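You operate a simulated robot arm through the tools that you are given. There is no shell and no other tool. Be economical: measure what you need, move in short steps, check, and stop when the job is done.

The job below is to be done with a simulated robot arm. You get a single attempt, and the scene is never put back.

TASK
Put the joiner carton marked "OUT 25" from the blue table on top of the ice brick there and the joiner carton marked "OUT 20" on top of the black leads carton.
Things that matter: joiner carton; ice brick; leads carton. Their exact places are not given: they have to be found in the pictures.

The check looks at the end state, three seconds after you hand in, the way a careful person would. Anything else that was tipped, shoved, dropped, spilled or broken makes it a failure.

THE ROBOT
A 6-joint arm with a two-finger parallel gripper on a trunk, on a base that drives. Base frame: it is fixed to the floor where the robot stands at the start and does not move with it; the origin is under the middle of the robot, x ahead of it, y to its left, z up. Lengths are in mm, angles in degrees, forces in N, time in s.
With the tool pointing down near the work surface it reaches from about 300 to 700 mm from the robot's upright axis, wherever it stands. Its first joint turns from -166.0 to 166.0 degrees. Payload 4.1 kg.
The tool frame sits at the grasp point between the pads (the TCP): z along the fingers, y along the line on which they close. The tips reach 23 mm beyond it. The gripper opens to 94 mm. The fingers are 38 mm wide and 10 mm thick; the gripper's body (54 by 96 mm) begins 39 mm behind the TCP.
Orientation is told as [roll, pitch, yaw] about the base's x, y, z axes, in that order, counted from this pose: with the fingers straight down and closing along the base's y, the tool's x points along the base's -x, its y along +y and its z along -z.

THE INTERFACE
- The arm moves only by the tool arm_command. Its argument "deltas" is text: rows parted by semicolons, each of 6 numbers parted by spaces: the shift along the base's x, y, z in mm, then the turn, a rotation vector about the base's x, y, z in degrees. In form: tx ty tz rx ry rz; .... A call has 1 to 12 rows; each row shifts and turns the commanded pose from where the row before left it. "jaw" is the gripper command, from -1 (fully open) to 1 (shut), values between in proportion, set as the call begins (left out, the last holds). Each row takes 0.2 s and may step no farther than 50 mm and 8.6 degrees from the row before; otherwise, or with a gripper value out of range, the whole call is refused. A pose out of reach is approached as far as the arm can. The call stops where the force on the tool passes 40 N (or 10 N more than at its start, if that is more) or the arm is blocked; 0.2 s more then pass. Each finger travels about 45 mm/s and halts on what it meets, pressing with about 26 N; the grip force reading is that of the motor and also rises with nothing between the fingers. The clock runs only during rows and for 0.2 s after the last one: add rows that do not move to give the fingers time. The reply holds the time, the measured pose of the TCP, the force on the tool along the base axes, the opening and the grip force, in the units named above and with some noise.
- Cameras (640 x 400 px; columns grow to the right, rows downward): "scene" is now at [8.8, 134.3, 1554]; the picture's right is [-0.46, -0.89, 0.00], its down [-0.69, 0.36, -0.63] and it looks along [0.56, -0.29, -0.77] (base axes); focal length 262 px, centre (320, 200). "wrist" rides on the gripper at [86, 16, -74] in the tool frame; the picture's right is [-0.18, 0.98, 0.00], its down [-0.58, -0.11, -0.81] and it looks along [-0.79, -0.15, 0.59] (tool axes); focal length 243 px, centre (320, 200).
- camera(camera): a new picture of that camera. No time passes.
- raise_lower(by): slides the trunk up (or, below 0, down) by that many mm; the arm and the scene camera ride with it, the base frame stays. It gives what a move gives, with no picture.
- base_move(legs): drives the robot by 1 to 6 legs, each [ahead, turn to the left] in mm and degrees, along the robot's own axes; the way and the turn of a leg run together, so that a leg with both is an arc; at most 1500 mm and 180 degrees a leg. The arm and the cameras ride along, it lands a little off, and it stops where it bumps. It gives what a move gives.
- aim_head(pan, tilt): turns the head with the scene camera to pan (to the left, within 155 degrees either way) and tilt (down, from -29 to 69), counted from straight ahead of the robot. It gives what a move gives.
- pixel_to_xyz(camera, pixels): there is no depth. For up to 12 entries [column, row, z] of the newest picture of that camera ("zoom" is the newest enlarged one), the place [x, y] in the base frame at which the ray of that pixel passes the height z, good to about 3 mm. No time passes.
- zoom(camera, box): a new picture of the part [left, top, right, bottom] of that camera's present view, enlarged. No time passes.
- finish_job(): hands the job in; it is judged then, once.

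Keep the steps short. Do not move on a guess: measure, check each grasp and each placing, and mend mistakes. In all there are 80 turns and 68 pictures (those below and enlarged ones count). Leave the gripper open and the arm clear of the work at the hand-in unless told otherwise, and finish with a single line.

The tools are called as a command line: name --argument value ..., lists and objects as JSON in quotes. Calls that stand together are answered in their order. arm_command: Moves the arm, as the interface text tells. Its arguments: {"type":"object","properties":{"deltas":{"type":"string"},"jaw":{"type":"number"}},"required":["deltas"]} The other tools are called the same way: raise_lower (by) slides the trunk up or down; base_move (legs) drives the base; aim_head (pan, tilt) turns the head that bears the scene camera; camera (camera) takes a picture; pixel_to_xyz (camera, pixels) gives the place at which the rays of pixels pass given heights; zoom (camera, box) takes an enlarged picture of a part of a camera's view; finish_job () hands the job in.

At the start:

```text
time: 0.0
tool_pos: [419.0, -115.9, 1034.2]
tool_rot: [0.0, 0.0, 0.0]
ft_force: [0.7, 0.3, 0.3]
grip_width: 94.0
finger_force: 0.0
trunk travel left (down, up): [-525.0, 65.0]
robot x, y, heading: [0.6, 0.6, -0.3]
head pan, tilt: [-27.4, 50.6]
```

scene: 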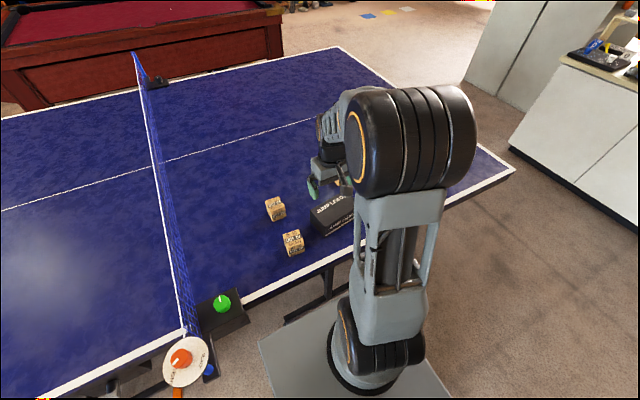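
wrist: 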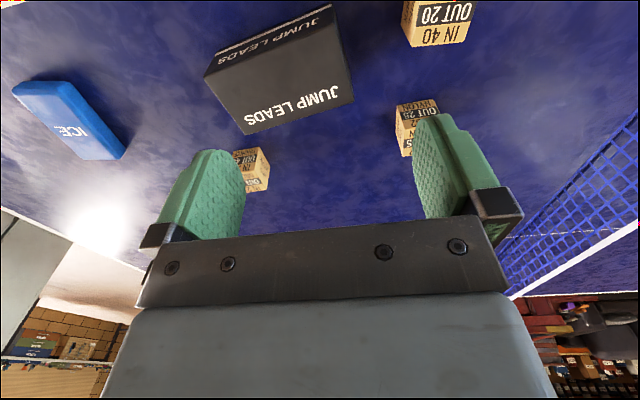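

I see a black leads carton, a blue ice brick and three small cartons in the wrist view. I'll enlarge the views to read their marks.

zoom --camera "wrist" --box '[220, 0, 500, 200]'

zoom --camera "scene" --box '[240, 160, 400, 270]'

```text
2.00 times, centred on (360, 100) of wrist
```

zoom: 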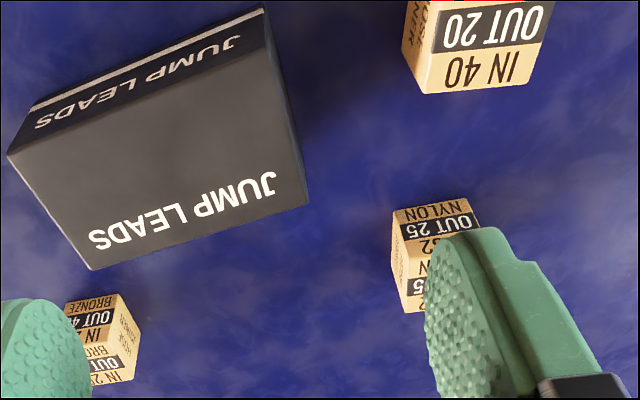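

```text
3.64 times, centred on (320, 215) of scene
```

zoom: 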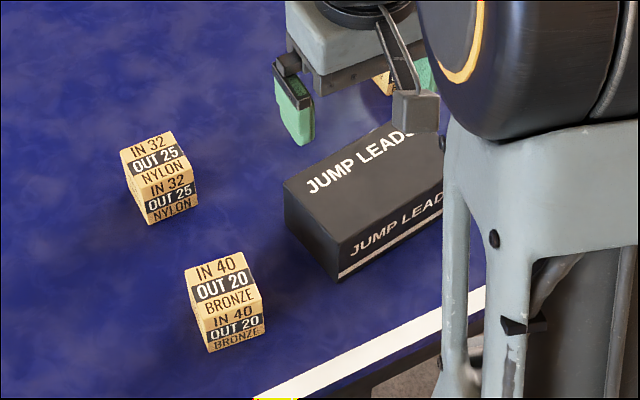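

The nylon carton reads OUT 25 and the bronze one OUT 20; the third is OUT 4x. I'll measure the base corners at z=760 and the top corners at a guessed height.

pixel_to_xyz --camera "zoom" --pixels '[[150, 224, 760], [198, 206, 760], [120, 150, 800], [171, 131, 800], [188, 174, 800], [141, 196, 800], [210, 352, 760], [266, 335, 760], [184, 270, 800], [241, 252, 800], [261, 298, 800], [204, 318, 800]]'

pixel_to_xyz --camera "wrist" --pixels '[[204, 74, 830], [331, 4, 830], [354, 100, 830], [245, 135, 830], [12, 90, 790], [68, 81, 790], [126, 152, 790], [80, 160, 790], [400, 45, 760], [465, 42, 760], [415, 157, 760], [397, 105, 800]]'

zoom --camera "scene" --box '[270, 180, 360, 270]'

```text
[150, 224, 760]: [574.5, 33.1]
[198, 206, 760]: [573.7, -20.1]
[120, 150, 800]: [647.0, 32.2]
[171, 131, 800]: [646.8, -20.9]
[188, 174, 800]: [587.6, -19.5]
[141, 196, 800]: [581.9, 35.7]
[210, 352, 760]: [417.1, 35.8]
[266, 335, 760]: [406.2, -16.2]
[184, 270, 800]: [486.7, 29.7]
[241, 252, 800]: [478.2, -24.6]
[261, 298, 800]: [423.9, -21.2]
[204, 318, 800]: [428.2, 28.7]
```

```text
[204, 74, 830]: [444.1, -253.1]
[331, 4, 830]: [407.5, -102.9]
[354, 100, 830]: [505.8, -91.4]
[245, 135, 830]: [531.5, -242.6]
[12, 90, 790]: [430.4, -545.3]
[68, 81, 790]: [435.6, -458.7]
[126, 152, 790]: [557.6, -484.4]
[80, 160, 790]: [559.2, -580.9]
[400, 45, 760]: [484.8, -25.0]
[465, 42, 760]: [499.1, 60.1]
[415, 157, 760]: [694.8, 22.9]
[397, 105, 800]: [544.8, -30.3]
```

```text
4.44 times, centred on (315, 225) of scene
```

zoom: 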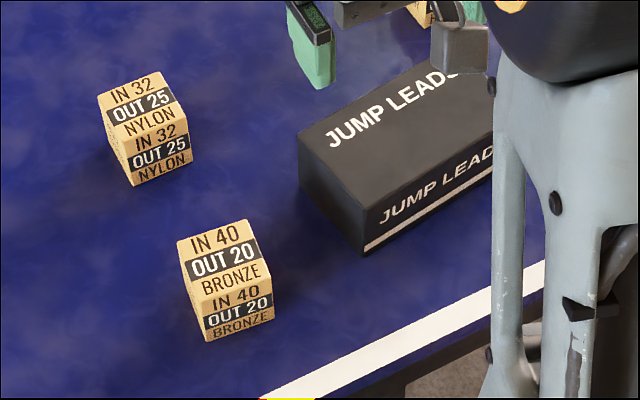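

The cartons are about 54 mm cubes, both nearly aligned to the base. Next I'll measure the leads carton's height from the current scene and turn the head to find the ice brick.

pixel_to_xyz --camera "zoom" --pixels '[[365, 255, 760], [302, 185, 760], [362, 207, 820], [298, 138, 820], [362, 207, 840], [298, 138, 840], [130, 185, 760], [192, 164, 760], [205, 341, 760], [274, 321, 760]]'

aim_head --pan -60 --tilt 45

camera --camera "scene"

```text
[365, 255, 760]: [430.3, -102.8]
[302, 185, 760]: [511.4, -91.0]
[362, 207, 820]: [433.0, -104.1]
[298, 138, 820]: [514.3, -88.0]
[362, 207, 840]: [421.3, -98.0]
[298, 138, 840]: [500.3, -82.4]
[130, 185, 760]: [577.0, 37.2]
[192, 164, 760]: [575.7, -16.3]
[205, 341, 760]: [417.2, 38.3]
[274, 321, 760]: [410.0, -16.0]
```

```text
time: 1.0
tool_pos: [419.8, -114.4, 1034.0]
tool_rot: [-0.1, -0.1, 0.1]
ft_force: [0.4, -0.3, 0.4]
grip_width: 94.1
finger_force: 0.1
trunk travel left (down, up): [-525.0, 65.0]
robot x, y, heading: [1.8, 4.0, 0.2]
head pan, tilt: [-60.0, 45.0]
```

```text
62 pictures are left
```

scene: 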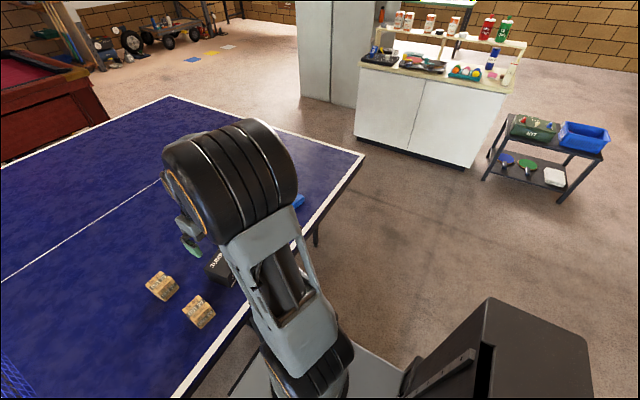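

Leads carton top is at about z=822, with its centre near (485,-172). The arm hides the ice brick here, so I'll move the arm to the right in free air and look with the wrist camera.

arm_command --deltas "-10 -45 0 0 0 0;-10 -45 0 0 0 0;-10 -45 0 0 0 0;-10 -45 0 0 0 0;-10 -45 0 0 0 0;-10 -45 0 0 0 0;0 0 0 0 0 0" --jaw -1

camera --camera "wrist"

aim_head --pan -20 --tilt 55

camera --camera "scene"

```text
time: 2.6
tool_pos: [361.0, -384.9, 1033.9]
tool_rot: [0.0, 0.1, 0.0]
ft_force: [-0.2, -0.1, -0.2]
grip_width: 94.0
finger_force: 0.0
trunk travel left (down, up): [-525.0, 65.0]
robot x, y, heading: [2.7, 0.6, -0.2]
head pan, tilt: [-60.0, 45.0]
```

```text
61 pictures are left
```

wrist: 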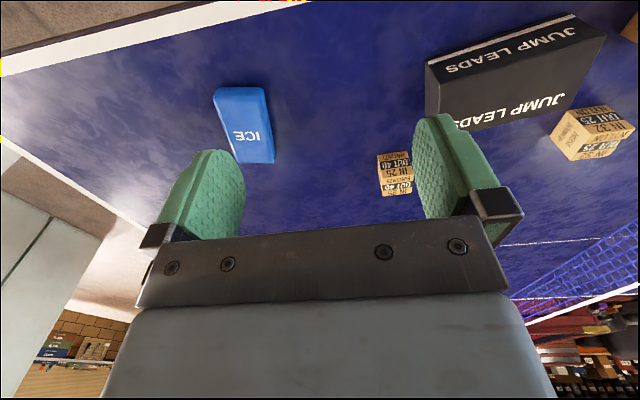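

```text
time: 3.6
tool_pos: [360.1, -384.8, 1033.6]
tool_rot: [0.0, 0.0, -0.1]
ft_force: [0.0, 0.7, 0.6]
grip_width: 94.0
finger_force: 0.1
trunk travel left (down, up): [-525.0, 65.0]
robot x, y, heading: [-1.1, -0.8, 0.2]
head pan, tilt: [-20.0, 55.0]
```

```text
60 pictures are left
```

scene: 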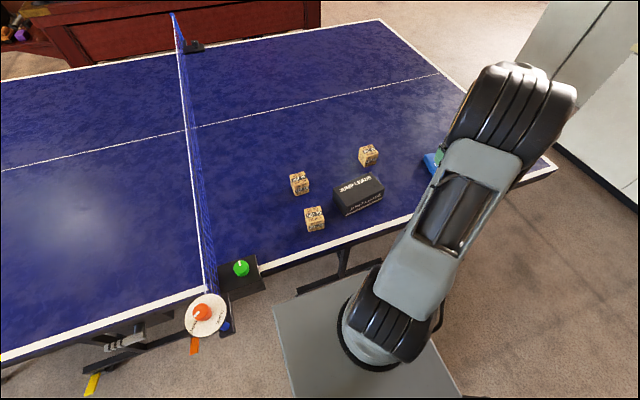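

I'll enlarge the wrist view of the ice brick and the scene view of the cartons.

zoom --camera "scene" --box '[280, 130, 460, 240]'

zoom --camera "wrist" --box '[180, 60, 320, 180]'

```text
3.56 times, centred on (370, 185) of scene
```

zoom: 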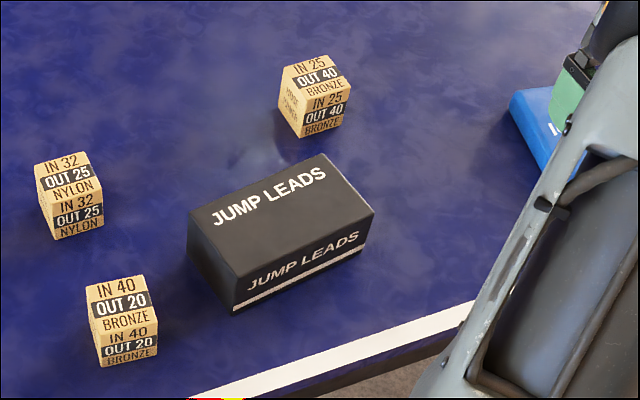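

```text
3.33 times, centred on (250, 120) of wrist
```

zoom: 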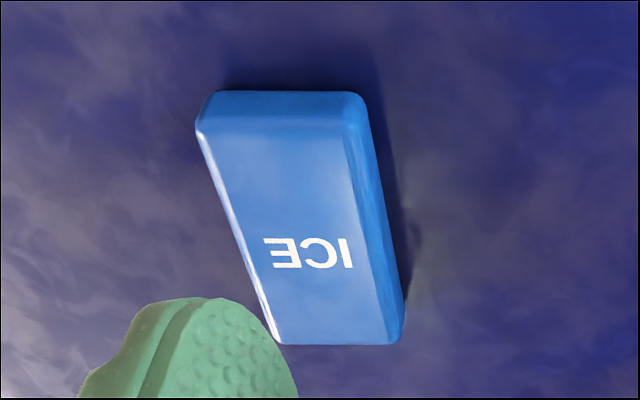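

Ice top face corners in the zoom are about (198,133), (345,140), (388,345), (278,344); base edge is near row 92. I'll convert them.

pixel_to_xyz --camera "zoom" --pixels '[[210, 94, 760], [358, 93, 760], [403, 338, 760], [198, 133, 785], [345, 140, 785], [388, 345, 785], [278, 344, 785], [198, 133, 795], [345, 140, 795], [388, 345, 795], [278, 344, 795]]'

zoom --camera "scene" --box '[280, 130, 460, 240]'

```text
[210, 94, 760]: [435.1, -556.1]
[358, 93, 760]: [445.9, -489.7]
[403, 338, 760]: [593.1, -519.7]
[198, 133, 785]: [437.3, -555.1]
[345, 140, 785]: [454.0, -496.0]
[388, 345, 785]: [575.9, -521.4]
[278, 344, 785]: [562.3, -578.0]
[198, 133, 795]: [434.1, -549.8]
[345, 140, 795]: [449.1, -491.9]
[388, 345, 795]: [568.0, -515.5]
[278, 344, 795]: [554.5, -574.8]
```

```text
3.56 times, centred on (370, 185) of scene
```

zoom: 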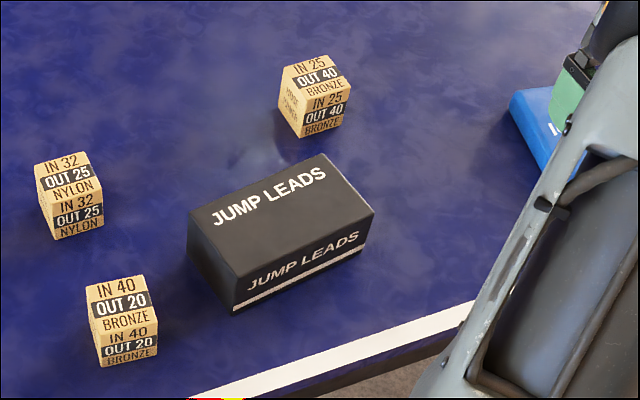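

The ice brick is centred near (514,-538), about 150×67 mm with its top near z=788, and its axis is turned about -11.5°. That is at the edge of reach, so I'll test whether the arm gets there, staying well above everything.

arm_command --deltas "25 -29 -30 0 0 0;25 -29 -30 0 0 0;25 -29 -30 0 0 0;25 -29 -30 0 0 0;25 -29 -30 0 0 0;0 0 0 0 0 0"

```text
time: 5.0
tool_pos: [466.9, -507.1, 890.5]
tool_rot: [0.1, 0.0, -0.1]
ft_force: [0.0, -0.6, -0.3]
grip_width: 93.9
finger_force: 0.0
out of reach, approached as far as the arm can: row 5
trunk travel left (down, up): [-525.0, 65.0]
robot x, y, heading: [-1.2, 4.2, 0.0]
head pan, tilt: [-20.0, 55.0]
```

Reach ends at about 690 mm. I'll pull the arm back up and in, and look at the floor to the right for driving the base.

arm_command --deltas "-20 20 40 0 0 0;-25 29 35 0 0 0;-25 29 35 0 0 0;-25 29 30 0 0 0;-30 30 0 0 0 0;0 0 0 0 0 0"

aim_head --pan -100 --tilt 55

camera --camera "scene"

aim_head --pan 20 --tilt 65

camera --camera "scene"

```text
refused: row 2 steps farther than a row can; nothing moved
```

```text
time: 6.6
tool_pos: [466.4, -508.3, 890.9]
tool_rot: [0.1, 0.0, -0.1]
ft_force: [0.2, -0.5, 0.8]
grip_width: 94.0
finger_force: 0.0
trunk travel left (down, up): [-525.0, 65.0]
robot x, y, heading: [0.8, 1.4, 0.0]
head pan, tilt: [-100.0, 55.0]
```

```text
56 pictures are left
```

scene: 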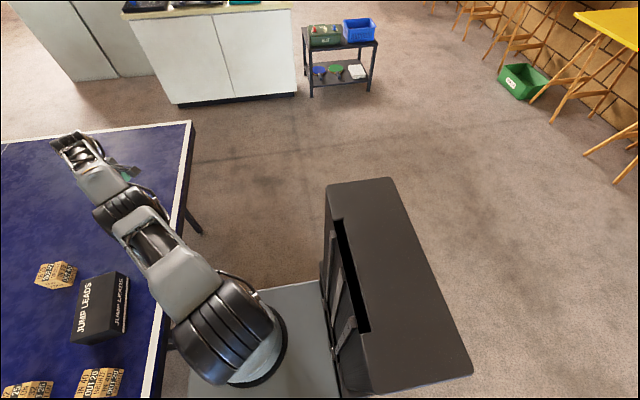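

```text
time: 8.6
tool_pos: [466.7, -507.3, 891.4]
tool_rot: [0.1, 0.0, 0.0]
ft_force: [0.7, -0.1, -0.5]
grip_width: 93.9
finger_force: 0.0
trunk travel left (down, up): [-525.0, 65.0]
robot x, y, heading: [0.8, 4.5, 0.1]
head pan, tilt: [20.0, 65.0]
```

```text
55 pictures are left
```

scene: 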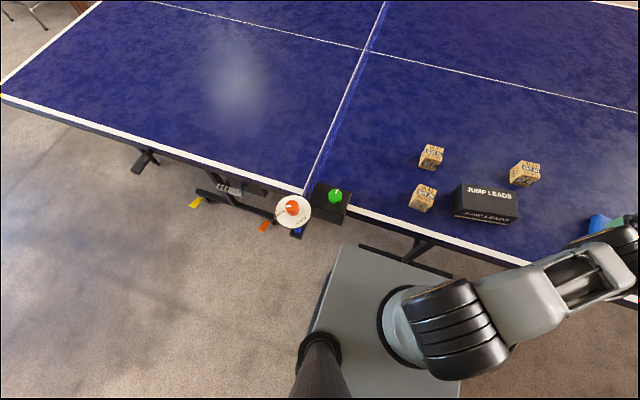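

The floor to the right and behind is clear. I'll retract the arm, then back off 300 mm, move 250 mm to the right, and come ahead again.

arm_command --deltas "-15 15 43 0 0 0;-15 20 40 0 0 0;-20 20 38 0 0 0;-25 40 10 0 0 0;-20 45 0 0 0 0;-15 45 0 0 0 0;0 45 0 0 0 0;0 45 0 0 0 0;0 45 0 0 0 0;0 0 0 0 0 0"

base_move --legs '[[-300, 0], [0, -90], [250, 0], [0, 90]]'

```text
time: 10.8
tool_pos: [357.7, -186.7, 1022.6]
tool_rot: [0.1, 0.0, -0.1]
ft_force: [-0.1, -0.6, 0.4]
grip_width: 94.1
finger_force: 0.1
trunk travel left (down, up): [-525.0, 65.0]
robot x, y, heading: [-0.5, 1.7, 0.1]
head pan, tilt: [20.0, 65.0]
```

```text
time: 21.9
tool_pos: [59.3, -435.0, 1022.1]
tool_rot: [0.0, 0.1, 0.3]
ft_force: [-0.2, 0.3, -0.7]
grip_width: 93.8
finger_force: 0.1
trunk travel left (down, up): [-525.0, 65.0]
robot x, y, heading: [-302.8, -249.3, -0.0]
head pan, tilt: [20.0, 65.0]
```

Now I'll drive ahead 300 mm. The arm is above everything at z≈1022.

base_move --legs '[[300, 0]]'

aim_head --pan 5 --tilt 58

camera --camera "scene"

camera --camera "wrist"

```text
time: 23.9
tool_pos: [358.4, -433.6, 1021.6]
tool_rot: [-0.1, 0.1, 0.6]
ft_force: [-0.4, -1.2, -0.1]
grip_width: 94.2
finger_force: 0.0
trunk travel left (down, up): [-525.0, 65.0]
robot x, y, heading: [1.6, -246.2, 0.6]
head pan, tilt: [20.0, 65.0]
```

```text
time: 24.7
tool_pos: [358.3, -432.7, 1021.9]
tool_rot: [0.0, 0.1, 0.6]
ft_force: [-0.8, 0.7, 0.2]
grip_width: 94.1
finger_force: 0.0
trunk travel left (down, up): [-525.0, 65.0]
robot x, y, heading: [-3.9, -242.9, 0.5]
head pan, tilt: [5.0, 58.0]
```

```text
54 pictures are left
```

scene: 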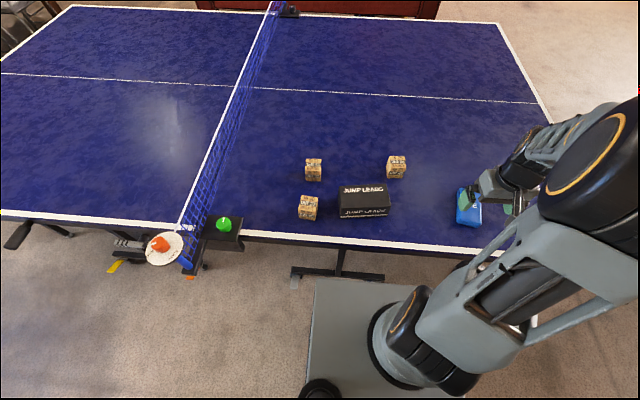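

```text
53 pictures are left
```

wrist: 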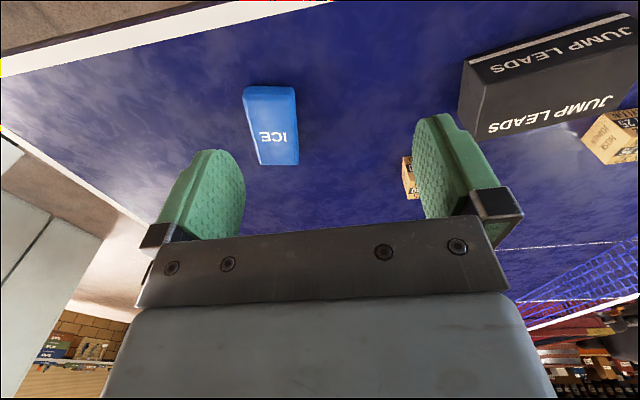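

The base now stands at about y=-246. All objects are visible and undisturbed. I'll enlarge the scene for fresh measurements.

zoom --camera "scene" --box '[290, 145, 410, 225]'

zoom --camera "wrist" --box '[220, 70, 320, 180]'

```text
5.00 times, centred on (350, 185) of scene
```

zoom: 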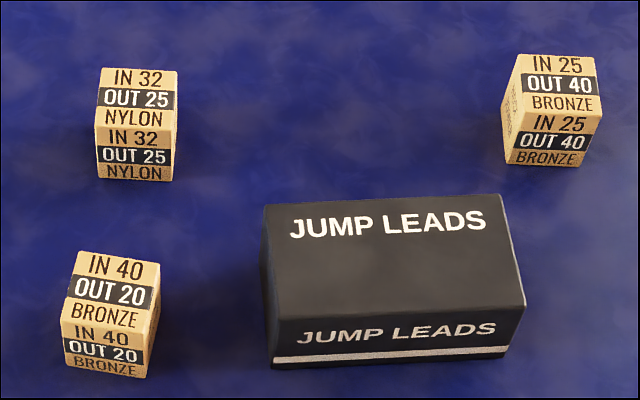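

```text
3.64 times, centred on (270, 125) of wrist
```

zoom: 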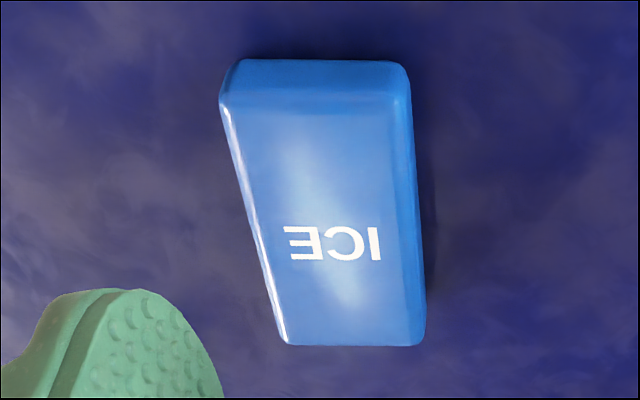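

I'll convert the ice corners, then zoom the scene again and convert the cartons.

pixel_to_xyz --camera "zoom" --pixels '[[240, 60, 760], [400, 63, 760], [425, 340, 760], [221, 105, 788], [403, 105, 788], [415, 346, 788], [288, 345, 788]]'

zoom --camera "scene" --box '[290, 145, 410, 225]'

pixel_to_xyz --camera "zoom" --pixels '[[100, 68, 814], [177, 72, 814], [175, 128, 814], [96, 125, 814], [78, 251, 814], [160, 264, 814], [150, 332, 814], [61, 319, 814], [264, 205, 822], [500, 194, 822], [526, 305, 822], [275, 321, 822]]'

pixel_to_xyz --camera "zoom" --pixels '[[97, 178, 760], [172, 181, 760], [66, 367, 760], [145, 378, 760], [272, 369, 760], [506, 356, 760]]'

```text
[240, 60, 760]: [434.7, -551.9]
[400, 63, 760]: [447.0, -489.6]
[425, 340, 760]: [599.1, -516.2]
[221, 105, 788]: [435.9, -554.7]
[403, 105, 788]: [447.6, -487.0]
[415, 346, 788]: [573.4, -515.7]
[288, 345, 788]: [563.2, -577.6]
```

```text
5.00 times, centred on (350, 185) of scene
```

zoom: 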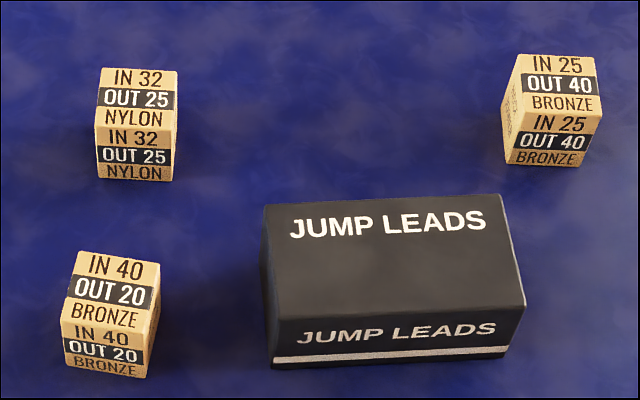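

```text
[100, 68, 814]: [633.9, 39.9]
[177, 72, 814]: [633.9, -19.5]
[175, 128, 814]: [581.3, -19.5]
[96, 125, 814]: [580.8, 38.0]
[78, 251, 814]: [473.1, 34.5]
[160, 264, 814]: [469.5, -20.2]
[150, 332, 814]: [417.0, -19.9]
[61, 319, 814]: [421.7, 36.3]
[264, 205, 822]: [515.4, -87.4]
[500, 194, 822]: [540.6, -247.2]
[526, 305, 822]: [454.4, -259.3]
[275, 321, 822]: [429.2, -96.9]
```

```text
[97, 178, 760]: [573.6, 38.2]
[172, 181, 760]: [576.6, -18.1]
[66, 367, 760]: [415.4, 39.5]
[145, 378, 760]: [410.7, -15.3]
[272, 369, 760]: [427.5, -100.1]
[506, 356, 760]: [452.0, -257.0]
```

Measured: OUT 25 at (605,10) yaw ~0; OUT 20 at (444,8) yaw ~-4.8°; leads carton centre (485,-173) yaw ~9°, top 822; ice centre ~(510,-534) yaw ~-10.5°. I'll go above OUT 25 at a safe height.

arm_command --deltas "22.5 40.3 0 0 0 -0.5;22.5 40.3 0 0 0 0;22.5 40.3 0 0 0 0;22.5 40.3 0 0 0 0;22.5 40.3 0 0 0 0;22.5 40.3 0 0 0 0;22.5 40.3 0 0 0 0;22.5 40.3 0 0 0 0;22.5 40.3 0 0 0 0;22.5 40.3 0 0 0 0;22.5 40.3 0 0 0 0;0 0 0 0 0 0" --jaw -1

```text
time: 27.3
tool_pos: [606.7, 13.0, 1022.9]
tool_rot: [0.1, 0.0, -0.2]
ft_force: [0.8, 1.0, 0.6]
grip_width: 94.0
finger_force: 0.0
trunk travel left (down, up): [-525.0, 65.0]
robot x, y, heading: [-4.7, -244.6, 0.4]
head pan, tilt: [5.0, 58.0]
```

I'll lower to z≈872 (tips ~849, above the 815 top) with a small centring shift, and look.

arm_command --deltas "-1 -1 -40 0 0 0;-1 -1 -40 0 0 0;0 -1 -40 0 0 0;0 0 -30 0 0 0;0 0 0 0 0 0"

camera --camera "wrist"

zoom --camera "scene" --box '[250, 120, 410, 225]'

```text
time: 28.5
tool_pos: [604.7, 8.8, 871.8]
tool_rot: [0.0, -0.1, 0.1]
ft_force: [-0.1, -0.1, -0.1]
grip_width: 94.0
finger_force: 0.1
trunk travel left (down, up): [-525.0, 65.0]
robot x, y, heading: [-2.2, -244.8, 0.1]
head pan, tilt: [5.0, 58.0]
```

```text
49 pictures are left
```

wrist: 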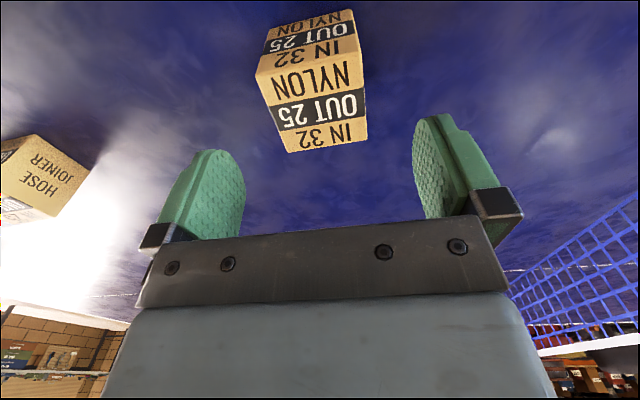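

```text
3.81 times, centred on (330, 172) of scene
```

zoom: 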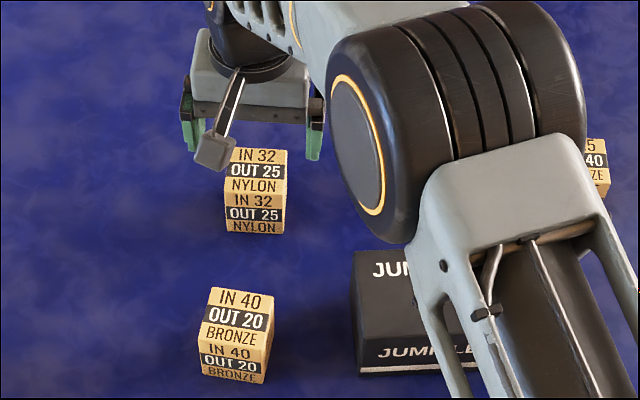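

The carton sits between the fingers in the wrist view. I'll verify its position from the top corners in the wrist picture.

pixel_to_xyz --camera "wrist" --pixels '[[256, 74, 814], [361, 50, 814], [368, 140, 814], [288, 153, 814], [266, 38, 760], [352, 10, 760]]'

```text
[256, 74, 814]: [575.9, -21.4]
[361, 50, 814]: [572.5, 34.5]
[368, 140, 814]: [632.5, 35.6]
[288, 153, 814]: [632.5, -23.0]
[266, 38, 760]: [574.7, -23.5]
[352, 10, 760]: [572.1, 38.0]
```

The centre is (603.5, 7), yaw ≈ 0, so the jaws fit. I'll descend to z≈790.

arm_command --deltas "-1 -1 -30 0 0 0;0 0 -30 0 0 0;0 0 -22 0 0 0;0 0 0 0 0 0"

arm_command --deltas "0 0 0 0 0 0;0 0 0 0 0 0;0 0 0 0 0 0;0 0 0 0 0 0;0 0 0 0 0 0;0 0 0 0 0 0" --jaw 1

```text
time: 29.5
tool_pos: [601.6, 7.4, 788.8]
tool_rot: [0.0, 0.0, 0.0]
ft_force: [-0.1, 0.7, 0.2]
grip_width: 94.2
finger_force: 0.2
trunk travel left (down, up): [-525.0, 65.0]
robot x, y, heading: [-0.3, -243.2, 0.6]
head pan, tilt: [5.0, 58.0]
```

```text
time: 30.9
tool_pos: [602.0, 5.9, 790.6]
tool_rot: [0.0, 0.0, -0.1]
ft_force: [1.4, 0.3, 0.4]
grip_width: 54.8
finger_force: 26.1
trunk travel left (down, up): [-525.0, 65.0]
robot x, y, heading: [0.2, -246.5, 0.4]
head pan, tilt: [5.0, 58.0]
```

Grip is firm at 54.8 mm. I'll lift 150 mm.

arm_command --deltas "0 0 20 0 0 0;0 0 40 0 0 0;0 0 45 0 0 0;0 0 45 0 0 0;0 0 0 0 0 0"

arm_command --deltas "-8 -45 0 0 0 -0.9;-8 -45 0 0 0 -0.9;-8 -45 0 0 0 -0.9;-8 -45 0 0 0 -0.9;-8 -45 0 0 0 -0.9;-8 -45 0 0 0 -0.9;-8 -45 0 0 0 -0.9;-8 -45 0 0 0 -0.9;-8 -45 0 0 0 -0.9;-8 -45 0 0 0 -0.9;-7 -45 0 0 0 -0.9;-6 -45 0 0 0 -0.6"

camera --camera "wrist"

camera --camera "scene"

```text
time: 32.1
tool_pos: [604.0, 6.5, 941.5]
tool_rot: [0.0, 0.0, 0.0]
ft_force: [0.5, -0.6, -0.9]
grip_width: 54.8
finger_force: 25.5
trunk travel left (down, up): [-525.0, 65.0]
robot x, y, heading: [2.5, -248.4, 0.5]
head pan, tilt: [5.0, 58.0]
```

```text
time: 34.7
tool_pos: [510.3, -532.9, 940.4]
tool_rot: [-0.1, 0.0, -10.4]
ft_force: [-0.8, 0.5, -0.5]
grip_width: 55.0
finger_force: 26.0
trunk travel left (down, up): [-525.0, 65.0]
robot x, y, heading: [-2.4, -248.6, 0.5]
head pan, tilt: [5.0, 58.0]
```

```text
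47 pictures are left
```

wrist: 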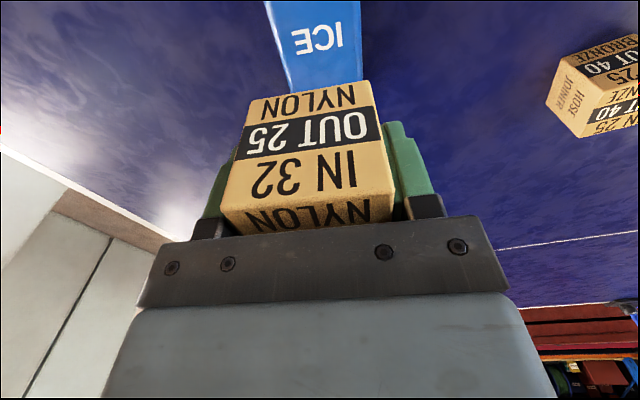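

```text
46 pictures are left
```

scene: 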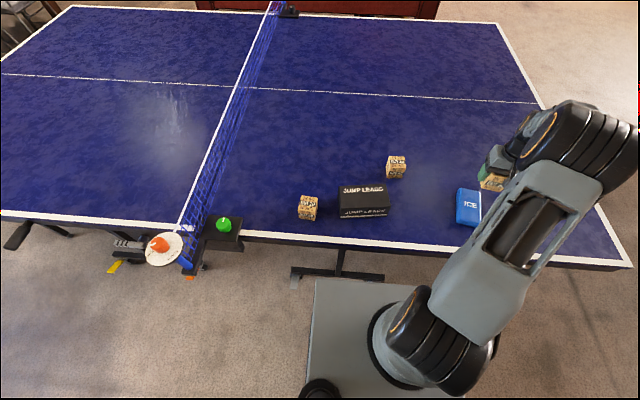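

I'll check the ice brick's edges in the scene zoom before lowering.

zoom --camera "scene" --box '[430, 150, 530, 240]'

```text
4.44 times, centred on (480, 195) of scene
```

zoom: 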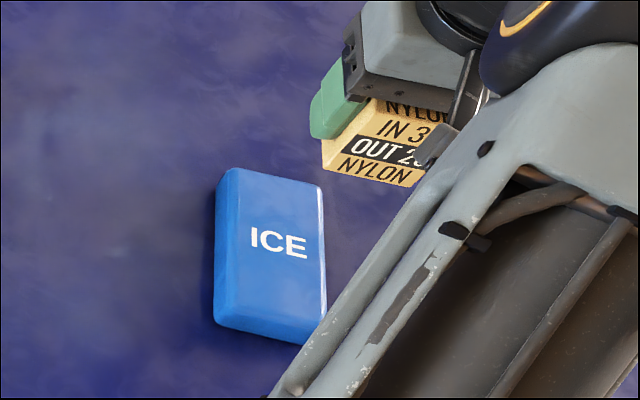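

pixel_to_xyz --camera "zoom" --pixels '[[232, 170, 788], [321, 187, 788], [326, 322, 788], [224, 310, 788], [217, 323, 760], [302, 344, 760], [216, 190, 760]]'

```text
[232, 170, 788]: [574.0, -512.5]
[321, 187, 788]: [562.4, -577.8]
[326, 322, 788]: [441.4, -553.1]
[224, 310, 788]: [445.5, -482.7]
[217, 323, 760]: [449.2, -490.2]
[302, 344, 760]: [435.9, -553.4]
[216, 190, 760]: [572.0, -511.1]
```

The ice centre is (506,-532), about 130×66 mm, and the carton is above it. I'll lower to TCP z≈830 (carton bottom ≈800).

arm_command --deltas "-3 1 -40 0 0 0;0 0 -40 0 0 0;0 0 -20 0 0 0;0 0 -10 0 0 0;0 0 0 0 0 0"

zoom --camera "scene" --box '[430, 150, 530, 240]'

camera --camera "wrist"

```text
time: 35.9
tool_pos: [506.5, -532.4, 828.9]
tool_rot: [0.0, 0.1, -10.5]
ft_force: [0.8, -0.3, -0.9]
grip_width: 54.7
finger_force: 25.7
trunk travel left (down, up): [-525.0, 65.0]
robot x, y, heading: [-0.7, -244.5, 0.6]
head pan, tilt: [5.0, 58.0]
```

```text
4.44 times, centred on (480, 195) of scene
```

zoom: 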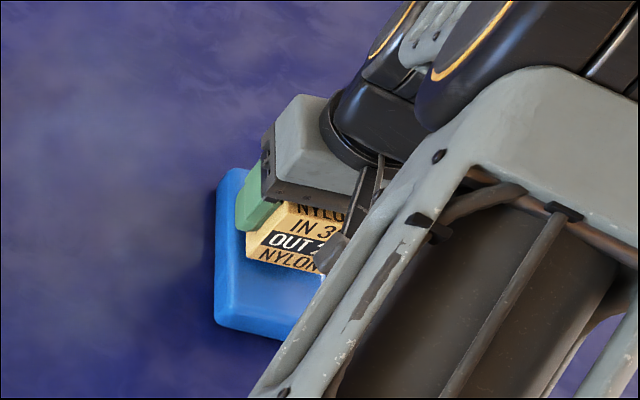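

```text
43 pictures are left
```

wrist: 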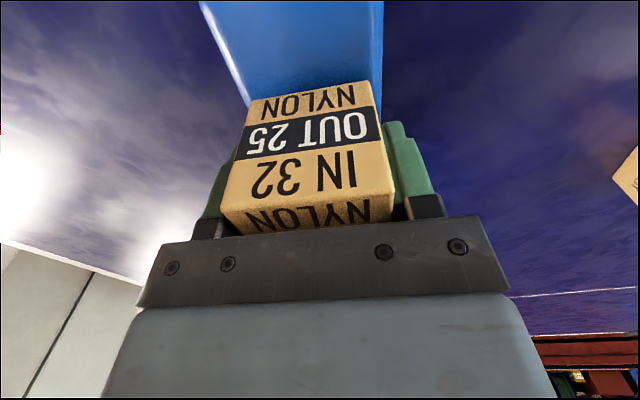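

The carton is centred over the ice. I'll lower in 2 mm steps and watch the force.

arm_command --deltas "0 0 -2 0 0 0;0 0 -2 0 0 0;0 0 -2 0 0 0;0 0 0 0 0 0"

arm_command --deltas "0 0 -1.5 0 0 0;0 0 -1.5 0 0 0;0 0 0 0 0 0"

```text
time: 36.9
tool_pos: [506.0, -532.0, 823.3]
tool_rot: [0.0, 0.0, -10.6]
ft_force: [0.2, -0.1, -1.4]
grip_width: 54.7
finger_force: 25.4
trunk travel left (down, up): [-525.0, 65.0]
robot x, y, heading: [-2.7, -245.7, 0.5]
head pan, tilt: [5.0, 58.0]
```

```text
time: 37.7
tool_pos: [506.2, -533.6, 822.2]
tool_rot: [0.0, -0.1, -10.5]
ft_force: [-0.1, 0.8, 5.7]
grip_width: 54.7
finger_force: 26.0
trunk travel left (down, up): [-525.0, 65.0]
robot x, y, heading: [-4.4, -246.4, 0.6]
head pan, tilt: [5.0, 58.0]
```

Contact: 5.7 N upward at z≈822. I'll back off 0.5 mm, open the jaws, and check.

arm_command --deltas "0 0 0.5 0 0 0;0 0 0 0 0 0;0 0 0 0 0 0;0 0 0 0 0 0;0 0 0 0 0 0" --jaw -1

arm_command --deltas "0 0 15 0 0 0;0 0 30 0 0 0;0 0 45 0 0 0;0 0 45 0 0 0;0 0 0 0 0 0"

camera --camera "wrist"

```text
time: 38.9
tool_pos: [506.8, -532.7, 822.5]
tool_rot: [0.1, 0.0, -10.5]
ft_force: [-0.3, 0.5, 0.3]
grip_width: 94.4
finger_force: 0.0
trunk travel left (down, up): [-525.0, 65.0]
robot x, y, heading: [-5.2, -248.7, 0.2]
head pan, tilt: [5.0, 58.0]
```

```text
time: 40.1
tool_pos: [506.8, -532.7, 955.7]
tool_rot: [0.1, 0.0, -10.6]
ft_force: [0.0, -0.7, -1.0]
grip_width: 93.8
finger_force: 0.0
trunk travel left (down, up): [-525.0, 65.0]
robot x, y, heading: [-3.4, -244.2, 0.4]
head pan, tilt: [5.0, 58.0]
```

```text
42 pictures are left
```

wrist: 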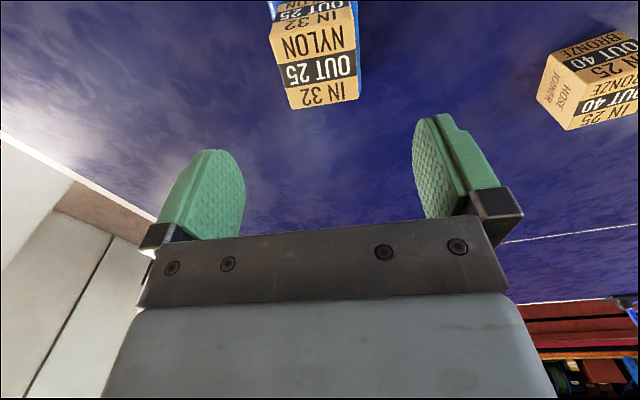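

OUT 25 stands on the ice. Next I'll move above OUT 20 at (444,8) with yaw -4.8°.

arm_command --deltas "-5.2 45 0 0 0 0.48;-5.2 45 0 0 0 0.48;-5.2 45 0 0 0 0.48;-5.2 45 0 0 0 0.48;-5.2 45 0 0 0 0.48;-5.2 45 0 0 0 0.48;-5.2 45 0 0 0 0.48;-5.2 45 0 0 0 0.48;-5.2 45 0 0 0 0.48;-5.2 45 0 0 0 0.48;-5.2 45 0 0 0 0.48;-5.2 45 0 0 0 0.48"

arm_command --deltas "0 0 -40 0 0 0;0 0 -40 0 0 0;0 0 0 0 0 0"

camera --camera "wrist"

zoom --camera "scene" --box '[430, 150, 530, 240]'

```text
time: 42.7
tool_pos: [444.5, 8.0, 957.0]
tool_rot: [0.1, 0.0, -4.8]
ft_force: [1.1, -0.4, -1.0]
grip_width: 93.9
finger_force: 0.0
trunk travel left (down, up): [-525.0, 65.0]
robot x, y, heading: [-2.7, -246.0, 0.2]
head pan, tilt: [5.0, 58.0]
```

```text
time: 43.5
tool_pos: [443.9, 8.4, 877.7]
tool_rot: [0.1, 0.0, -4.8]
ft_force: [0.0, 0.9, 0.6]
grip_width: 94.0
finger_force: 0.1
trunk travel left (down, up): [-525.0, 65.0]
robot x, y, heading: [0.2, -244.4, 0.6]
head pan, tilt: [5.0, 58.0]
```

```text
41 pictures are left
```

wrist: 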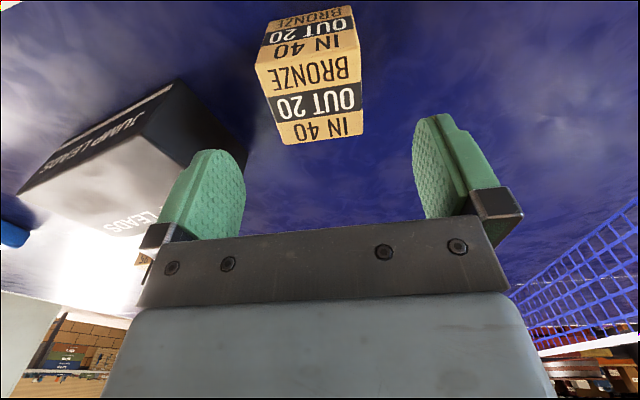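

```text
4.44 times, centred on (480, 195) of scene
```

zoom: 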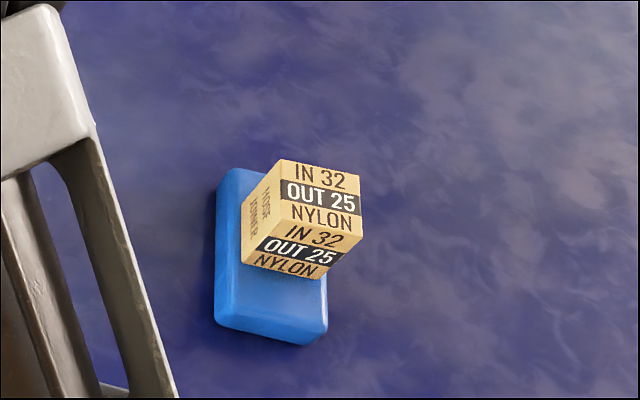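

OUT 25 sits well on the ice. I'll verify OUT 20's centring from the wrist picture.

pixel_to_xyz --camera "wrist" --pixels '[[256, 65, 814], [358, 46, 814], [363, 133, 814], [284, 145, 814]]'

```text
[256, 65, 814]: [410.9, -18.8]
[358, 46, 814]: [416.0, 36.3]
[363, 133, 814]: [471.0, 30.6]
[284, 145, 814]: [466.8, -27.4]
```

The centre is (441, 5), which matches with yaw about -5°. I'll shift by (-2,-2), descend to 790 and grip.

arm_command --deltas "-2 -2 -30 0 0 0;0 0 -30 0 0 0;0 0 -27 0 0 0;0 0 0 0 0 0"

arm_command --deltas "0 0 0 0 0 0;0 0 0 0 0 0;0 0 0 0 0 0;0 0 0 0 0 0;0 0 0 0 0 0;0 0 0 0 0 0" --jaw 1

```text
time: 44.5
tool_pos: [441.2, 5.8, 789.8]
tool_rot: [0.0, 0.0, -4.8]
ft_force: [0.8, -1.1, 0.4]
grip_width: 93.9
finger_force: 0.0
trunk travel left (down, up): [-525.0, 65.0]
robot x, y, heading: [-1.2, -245.5, 0.5]
head pan, tilt: [5.0, 58.0]
```

```text
time: 45.9
tool_pos: [442.1, 6.7, 789.4]
tool_rot: [-0.1, 0.0, -4.8]
ft_force: [-0.4, -1.5, -0.2]
grip_width: 54.8
finger_force: 26.1
trunk travel left (down, up): [-525.0, 65.0]
robot x, y, heading: [-0.1, -250.1, 0.5]
head pan, tilt: [5.0, 58.0]
```

Gripped at 54.8 mm. I'll lift, then carry it over the leads carton centre (485,-173), turning to yaw 9°.

arm_command --deltas "0 0 20 0 0 0;0 0 40 0 0 0;0 0 40 0 0 0;0 0 40 0 0 0;8.7 -36 0 0 0 2.76;8.7 -36 0 0 0 2.76;8.7 -36 0 0 0 2.76;8.7 -36 0 0 0 2.76;8.7 -36 0 0 0 2.76;0 0 0 0 0 0"

camera --camera "wrist"

zoom --camera "scene" --box '[290, 130, 430, 230]'

```text
time: 48.1
tool_pos: [485.1, -175.5, 928.2]
tool_rot: [0.0, 0.0, 9.0]
ft_force: [1.0, 0.9, -0.8]
grip_width: 54.7
finger_force: 25.8
trunk travel left (down, up): [-525.0, 65.0]
robot x, y, heading: [-1.8, -246.1, 0.5]
head pan, tilt: [5.0, 58.0]
```

```text
39 pictures are left
```

wrist: 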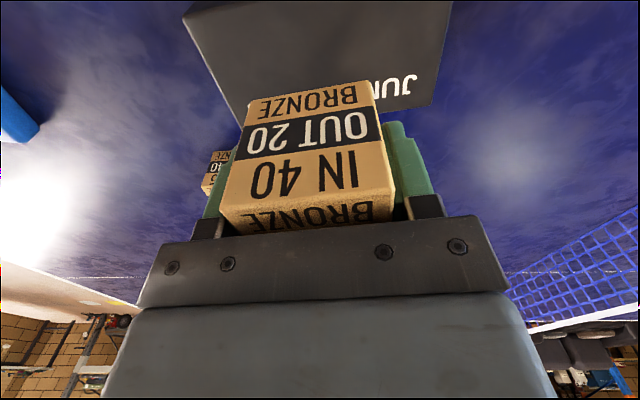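

```text
4.00 times, centred on (360, 180) of scene
```

zoom: 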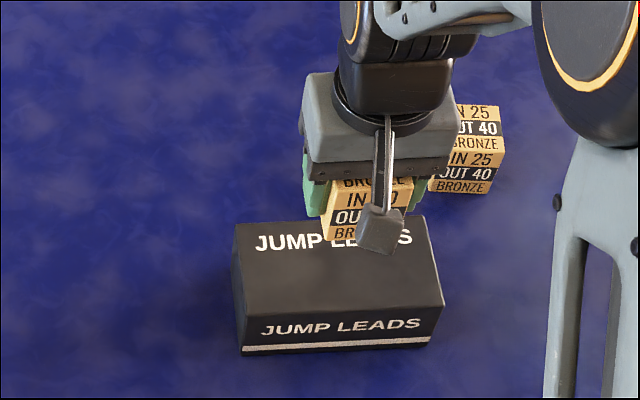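

It is over the carton. I'll lower to z≈862 (carton bottom ≈832).

arm_command --deltas "0 2 -30 0 0 0;0 0 -25 0 0 0;0 0 -10 0 0 0;0 0 0 0 0 0"

zoom --camera "scene" --box '[290, 130, 430, 230]'

```text
time: 49.1
tool_pos: [486.3, -172.6, 863.5]
tool_rot: [0.0, 0.1, 9.0]
ft_force: [0.0, -0.9, -1.0]
grip_width: 54.4
finger_force: 25.8
trunk travel left (down, up): [-525.0, 65.0]
robot x, y, heading: [-1.6, -244.0, 0.4]
head pan, tilt: [5.0, 58.0]
```

```text
4.00 times, centred on (360, 180) of scene
```

zoom: 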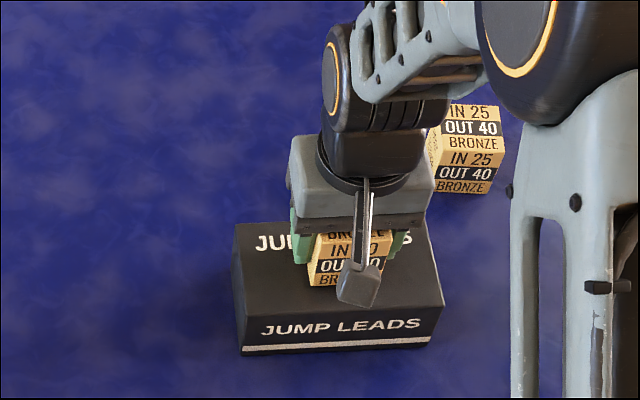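

Centred. I'll lower in small steps toward contact.

arm_command --deltas "0 0 -2 0 0 0;0 0 -2 0 0 0;0 0 -2 0 0 0;0 0 0 0 0 0"

arm_command --deltas "0 0 -1.5 0 0 0;0 0 -1.5 0 0 0;0 0 0 0 0 0"

```text
time: 50.1
tool_pos: [485.2, -172.2, 859.9]
tool_rot: [0.0, -0.3, 9.0]
ft_force: [0.0, -0.3, 15.3]
grip_width: 54.6
finger_force: 26.4
trunk travel left (down, up): [-525.0, 65.0]
robot x, y, heading: [-2.2, -245.3, 0.5]
head pan, tilt: [5.0, 58.0]
```

```text
time: 50.9
tool_pos: [486.0, -172.6, 856.0]
tool_rot: [0.0, -0.3, 9.0]
ft_force: [3.6, -0.7, 28.1]
grip_width: 55.0
finger_force: 26.0
trunk travel left (down, up): [-525.0, 65.0]
robot x, y, heading: [0.5, -247.7, 0.5]
head pan, tilt: [5.0, 58.0]
```

Contact came earlier, and I'm pressing with 28 N. I'll back up in small steps until the force is light.

arm_command --deltas "0 0 1 0 0 0;0 0 1 0 0 0;0 0 0.7 0 0 0;0 0 0 0 0 0"

```text
time: 51.9
tool_pos: [483.8, -172.4, 857.0]
tool_rot: [0.0, 0.3, 9.1]
ft_force: [-0.2, 0.7, -0.5]
grip_width: 54.6
finger_force: 25.8
trunk travel left (down, up): [-525.0, 65.0]
robot x, y, heading: [1.1, -248.9, 0.3]
head pan, tilt: [5.0, 58.0]
```

The force is now zero. I'll lower 1 mm to touch again.

arm_command --deltas "0 0 -0.5 0 0 0;0 0 -0.5 0 0 0;0 0 0 0 0 0"

```text
time: 52.7
tool_pos: [486.8, -172.9, 856.9]
tool_rot: [0.0, 0.1, 9.0]
ft_force: [0.2, -0.1, -0.9]
grip_width: 54.9
finger_force: 26.0
trunk travel left (down, up): [-525.0, 65.0]
robot x, y, heading: [-1.0, -245.0, 0.3]
head pan, tilt: [5.0, 58.0]
```

arm_command --deltas "0 0 -0.7 0 0 0;0 0 0 0 0 0"

```text
time: 53.3
tool_pos: [487.5, -173.3, 856.8]
tool_rot: [0.0, 0.1, 9.0]
ft_force: [0.1, -0.4, 1.6]
grip_width: 54.5
finger_force: 26.2
trunk travel left (down, up): [-525.0, 65.0]
robot x, y, heading: [-1.8, -245.9, 0.9]
head pan, tilt: [5.0, 58.0]
```

Light touch again at 1.6 N. I'll open, then rise straight up.

arm_command --deltas "0 0 0 0 0 0;0 0 0 0 0 0;0 0 0 0 0 0;0 0 0 0 0 0;0 0 0 0 0 0" --jaw -1

arm_command --deltas "0 0 15 0 0 0;0 0 30 0 0 0;0 0 45 0 0 0;0 0 45 0 0 0;0 0 0 0 0 0"

arm_command --deltas "-25 -40 10 0 0 0;-25 -40 10 0 0 0;-25 -40 0 0 0 0;-25 -40 0 0 0 0;-25 -40 0 0 0 0;0 0 0 0 0 0"

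camera --camera "scene"

zoom --camera "scene" --box '[290, 130, 430, 230]'

```text
time: 54.5
tool_pos: [486.2, -171.7, 857.4]
tool_rot: [0.0, 0.0, 9.0]
ft_force: [0.5, -0.4, -0.1]
grip_width: 94.2
finger_force: 0.0
trunk travel left (down, up): [-525.0, 65.0]
robot x, y, heading: [-1.5, -247.4, 0.6]
head pan, tilt: [5.0, 58.0]
```

```text
time: 55.7
tool_pos: [485.1, -172.4, 991.0]
tool_rot: [0.0, 0.0, 9.0]
ft_force: [-0.1, 0.4, 1.0]
grip_width: 94.1
finger_force: 0.2
trunk travel left (down, up): [-525.0, 65.0]
robot x, y, heading: [0.6, -247.5, 0.3]
head pan, tilt: [5.0, 58.0]
```

```text
time: 57.1
tool_pos: [360.9, -372.9, 1011.2]
tool_rot: [0.0, 0.0, 9.0]
ft_force: [-0.9, 0.2, -0.7]
grip_width: 93.9
finger_force: 0.0
trunk travel left (down, up): [-525.0, 65.0]
robot x, y, heading: [-5.8, -246.6, 0.6]
head pan, tilt: [5.0, 58.0]
```

```text
36 pictures are left
```

scene: 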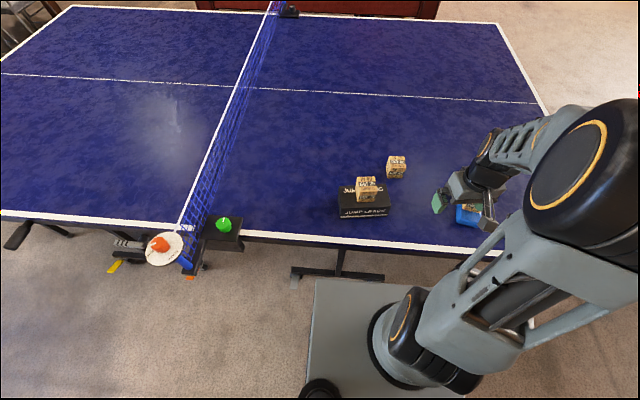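

```text
4.00 times, centred on (360, 180) of scene
```

zoom: 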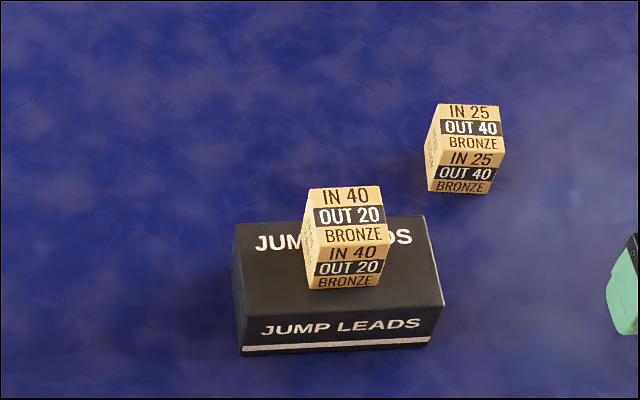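

OUT 20 stands on the leads carton, which has not moved. One last check of the ice stack with the wrist camera.

camera --camera "wrist"

```text
34 pictures are left
```

wrist: 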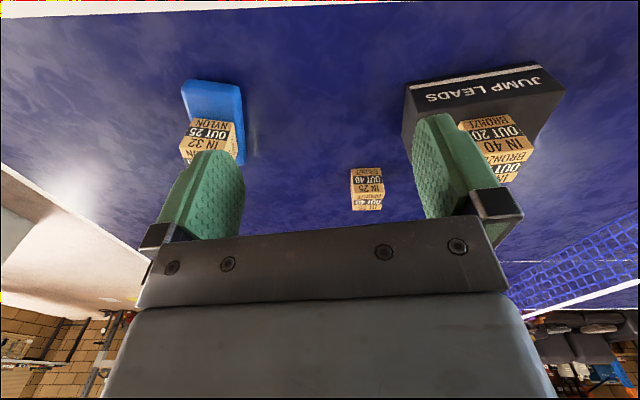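

Both stacks stand, the gripper is open and the arm is clear, so I'm handing in.

finish_job

```text
The job is handed in.
```

The "OUT 25" carton is on the ice brick and the "OUT 20" carton is on the black leads carton; the last pictures show both standing and nothing else moved.
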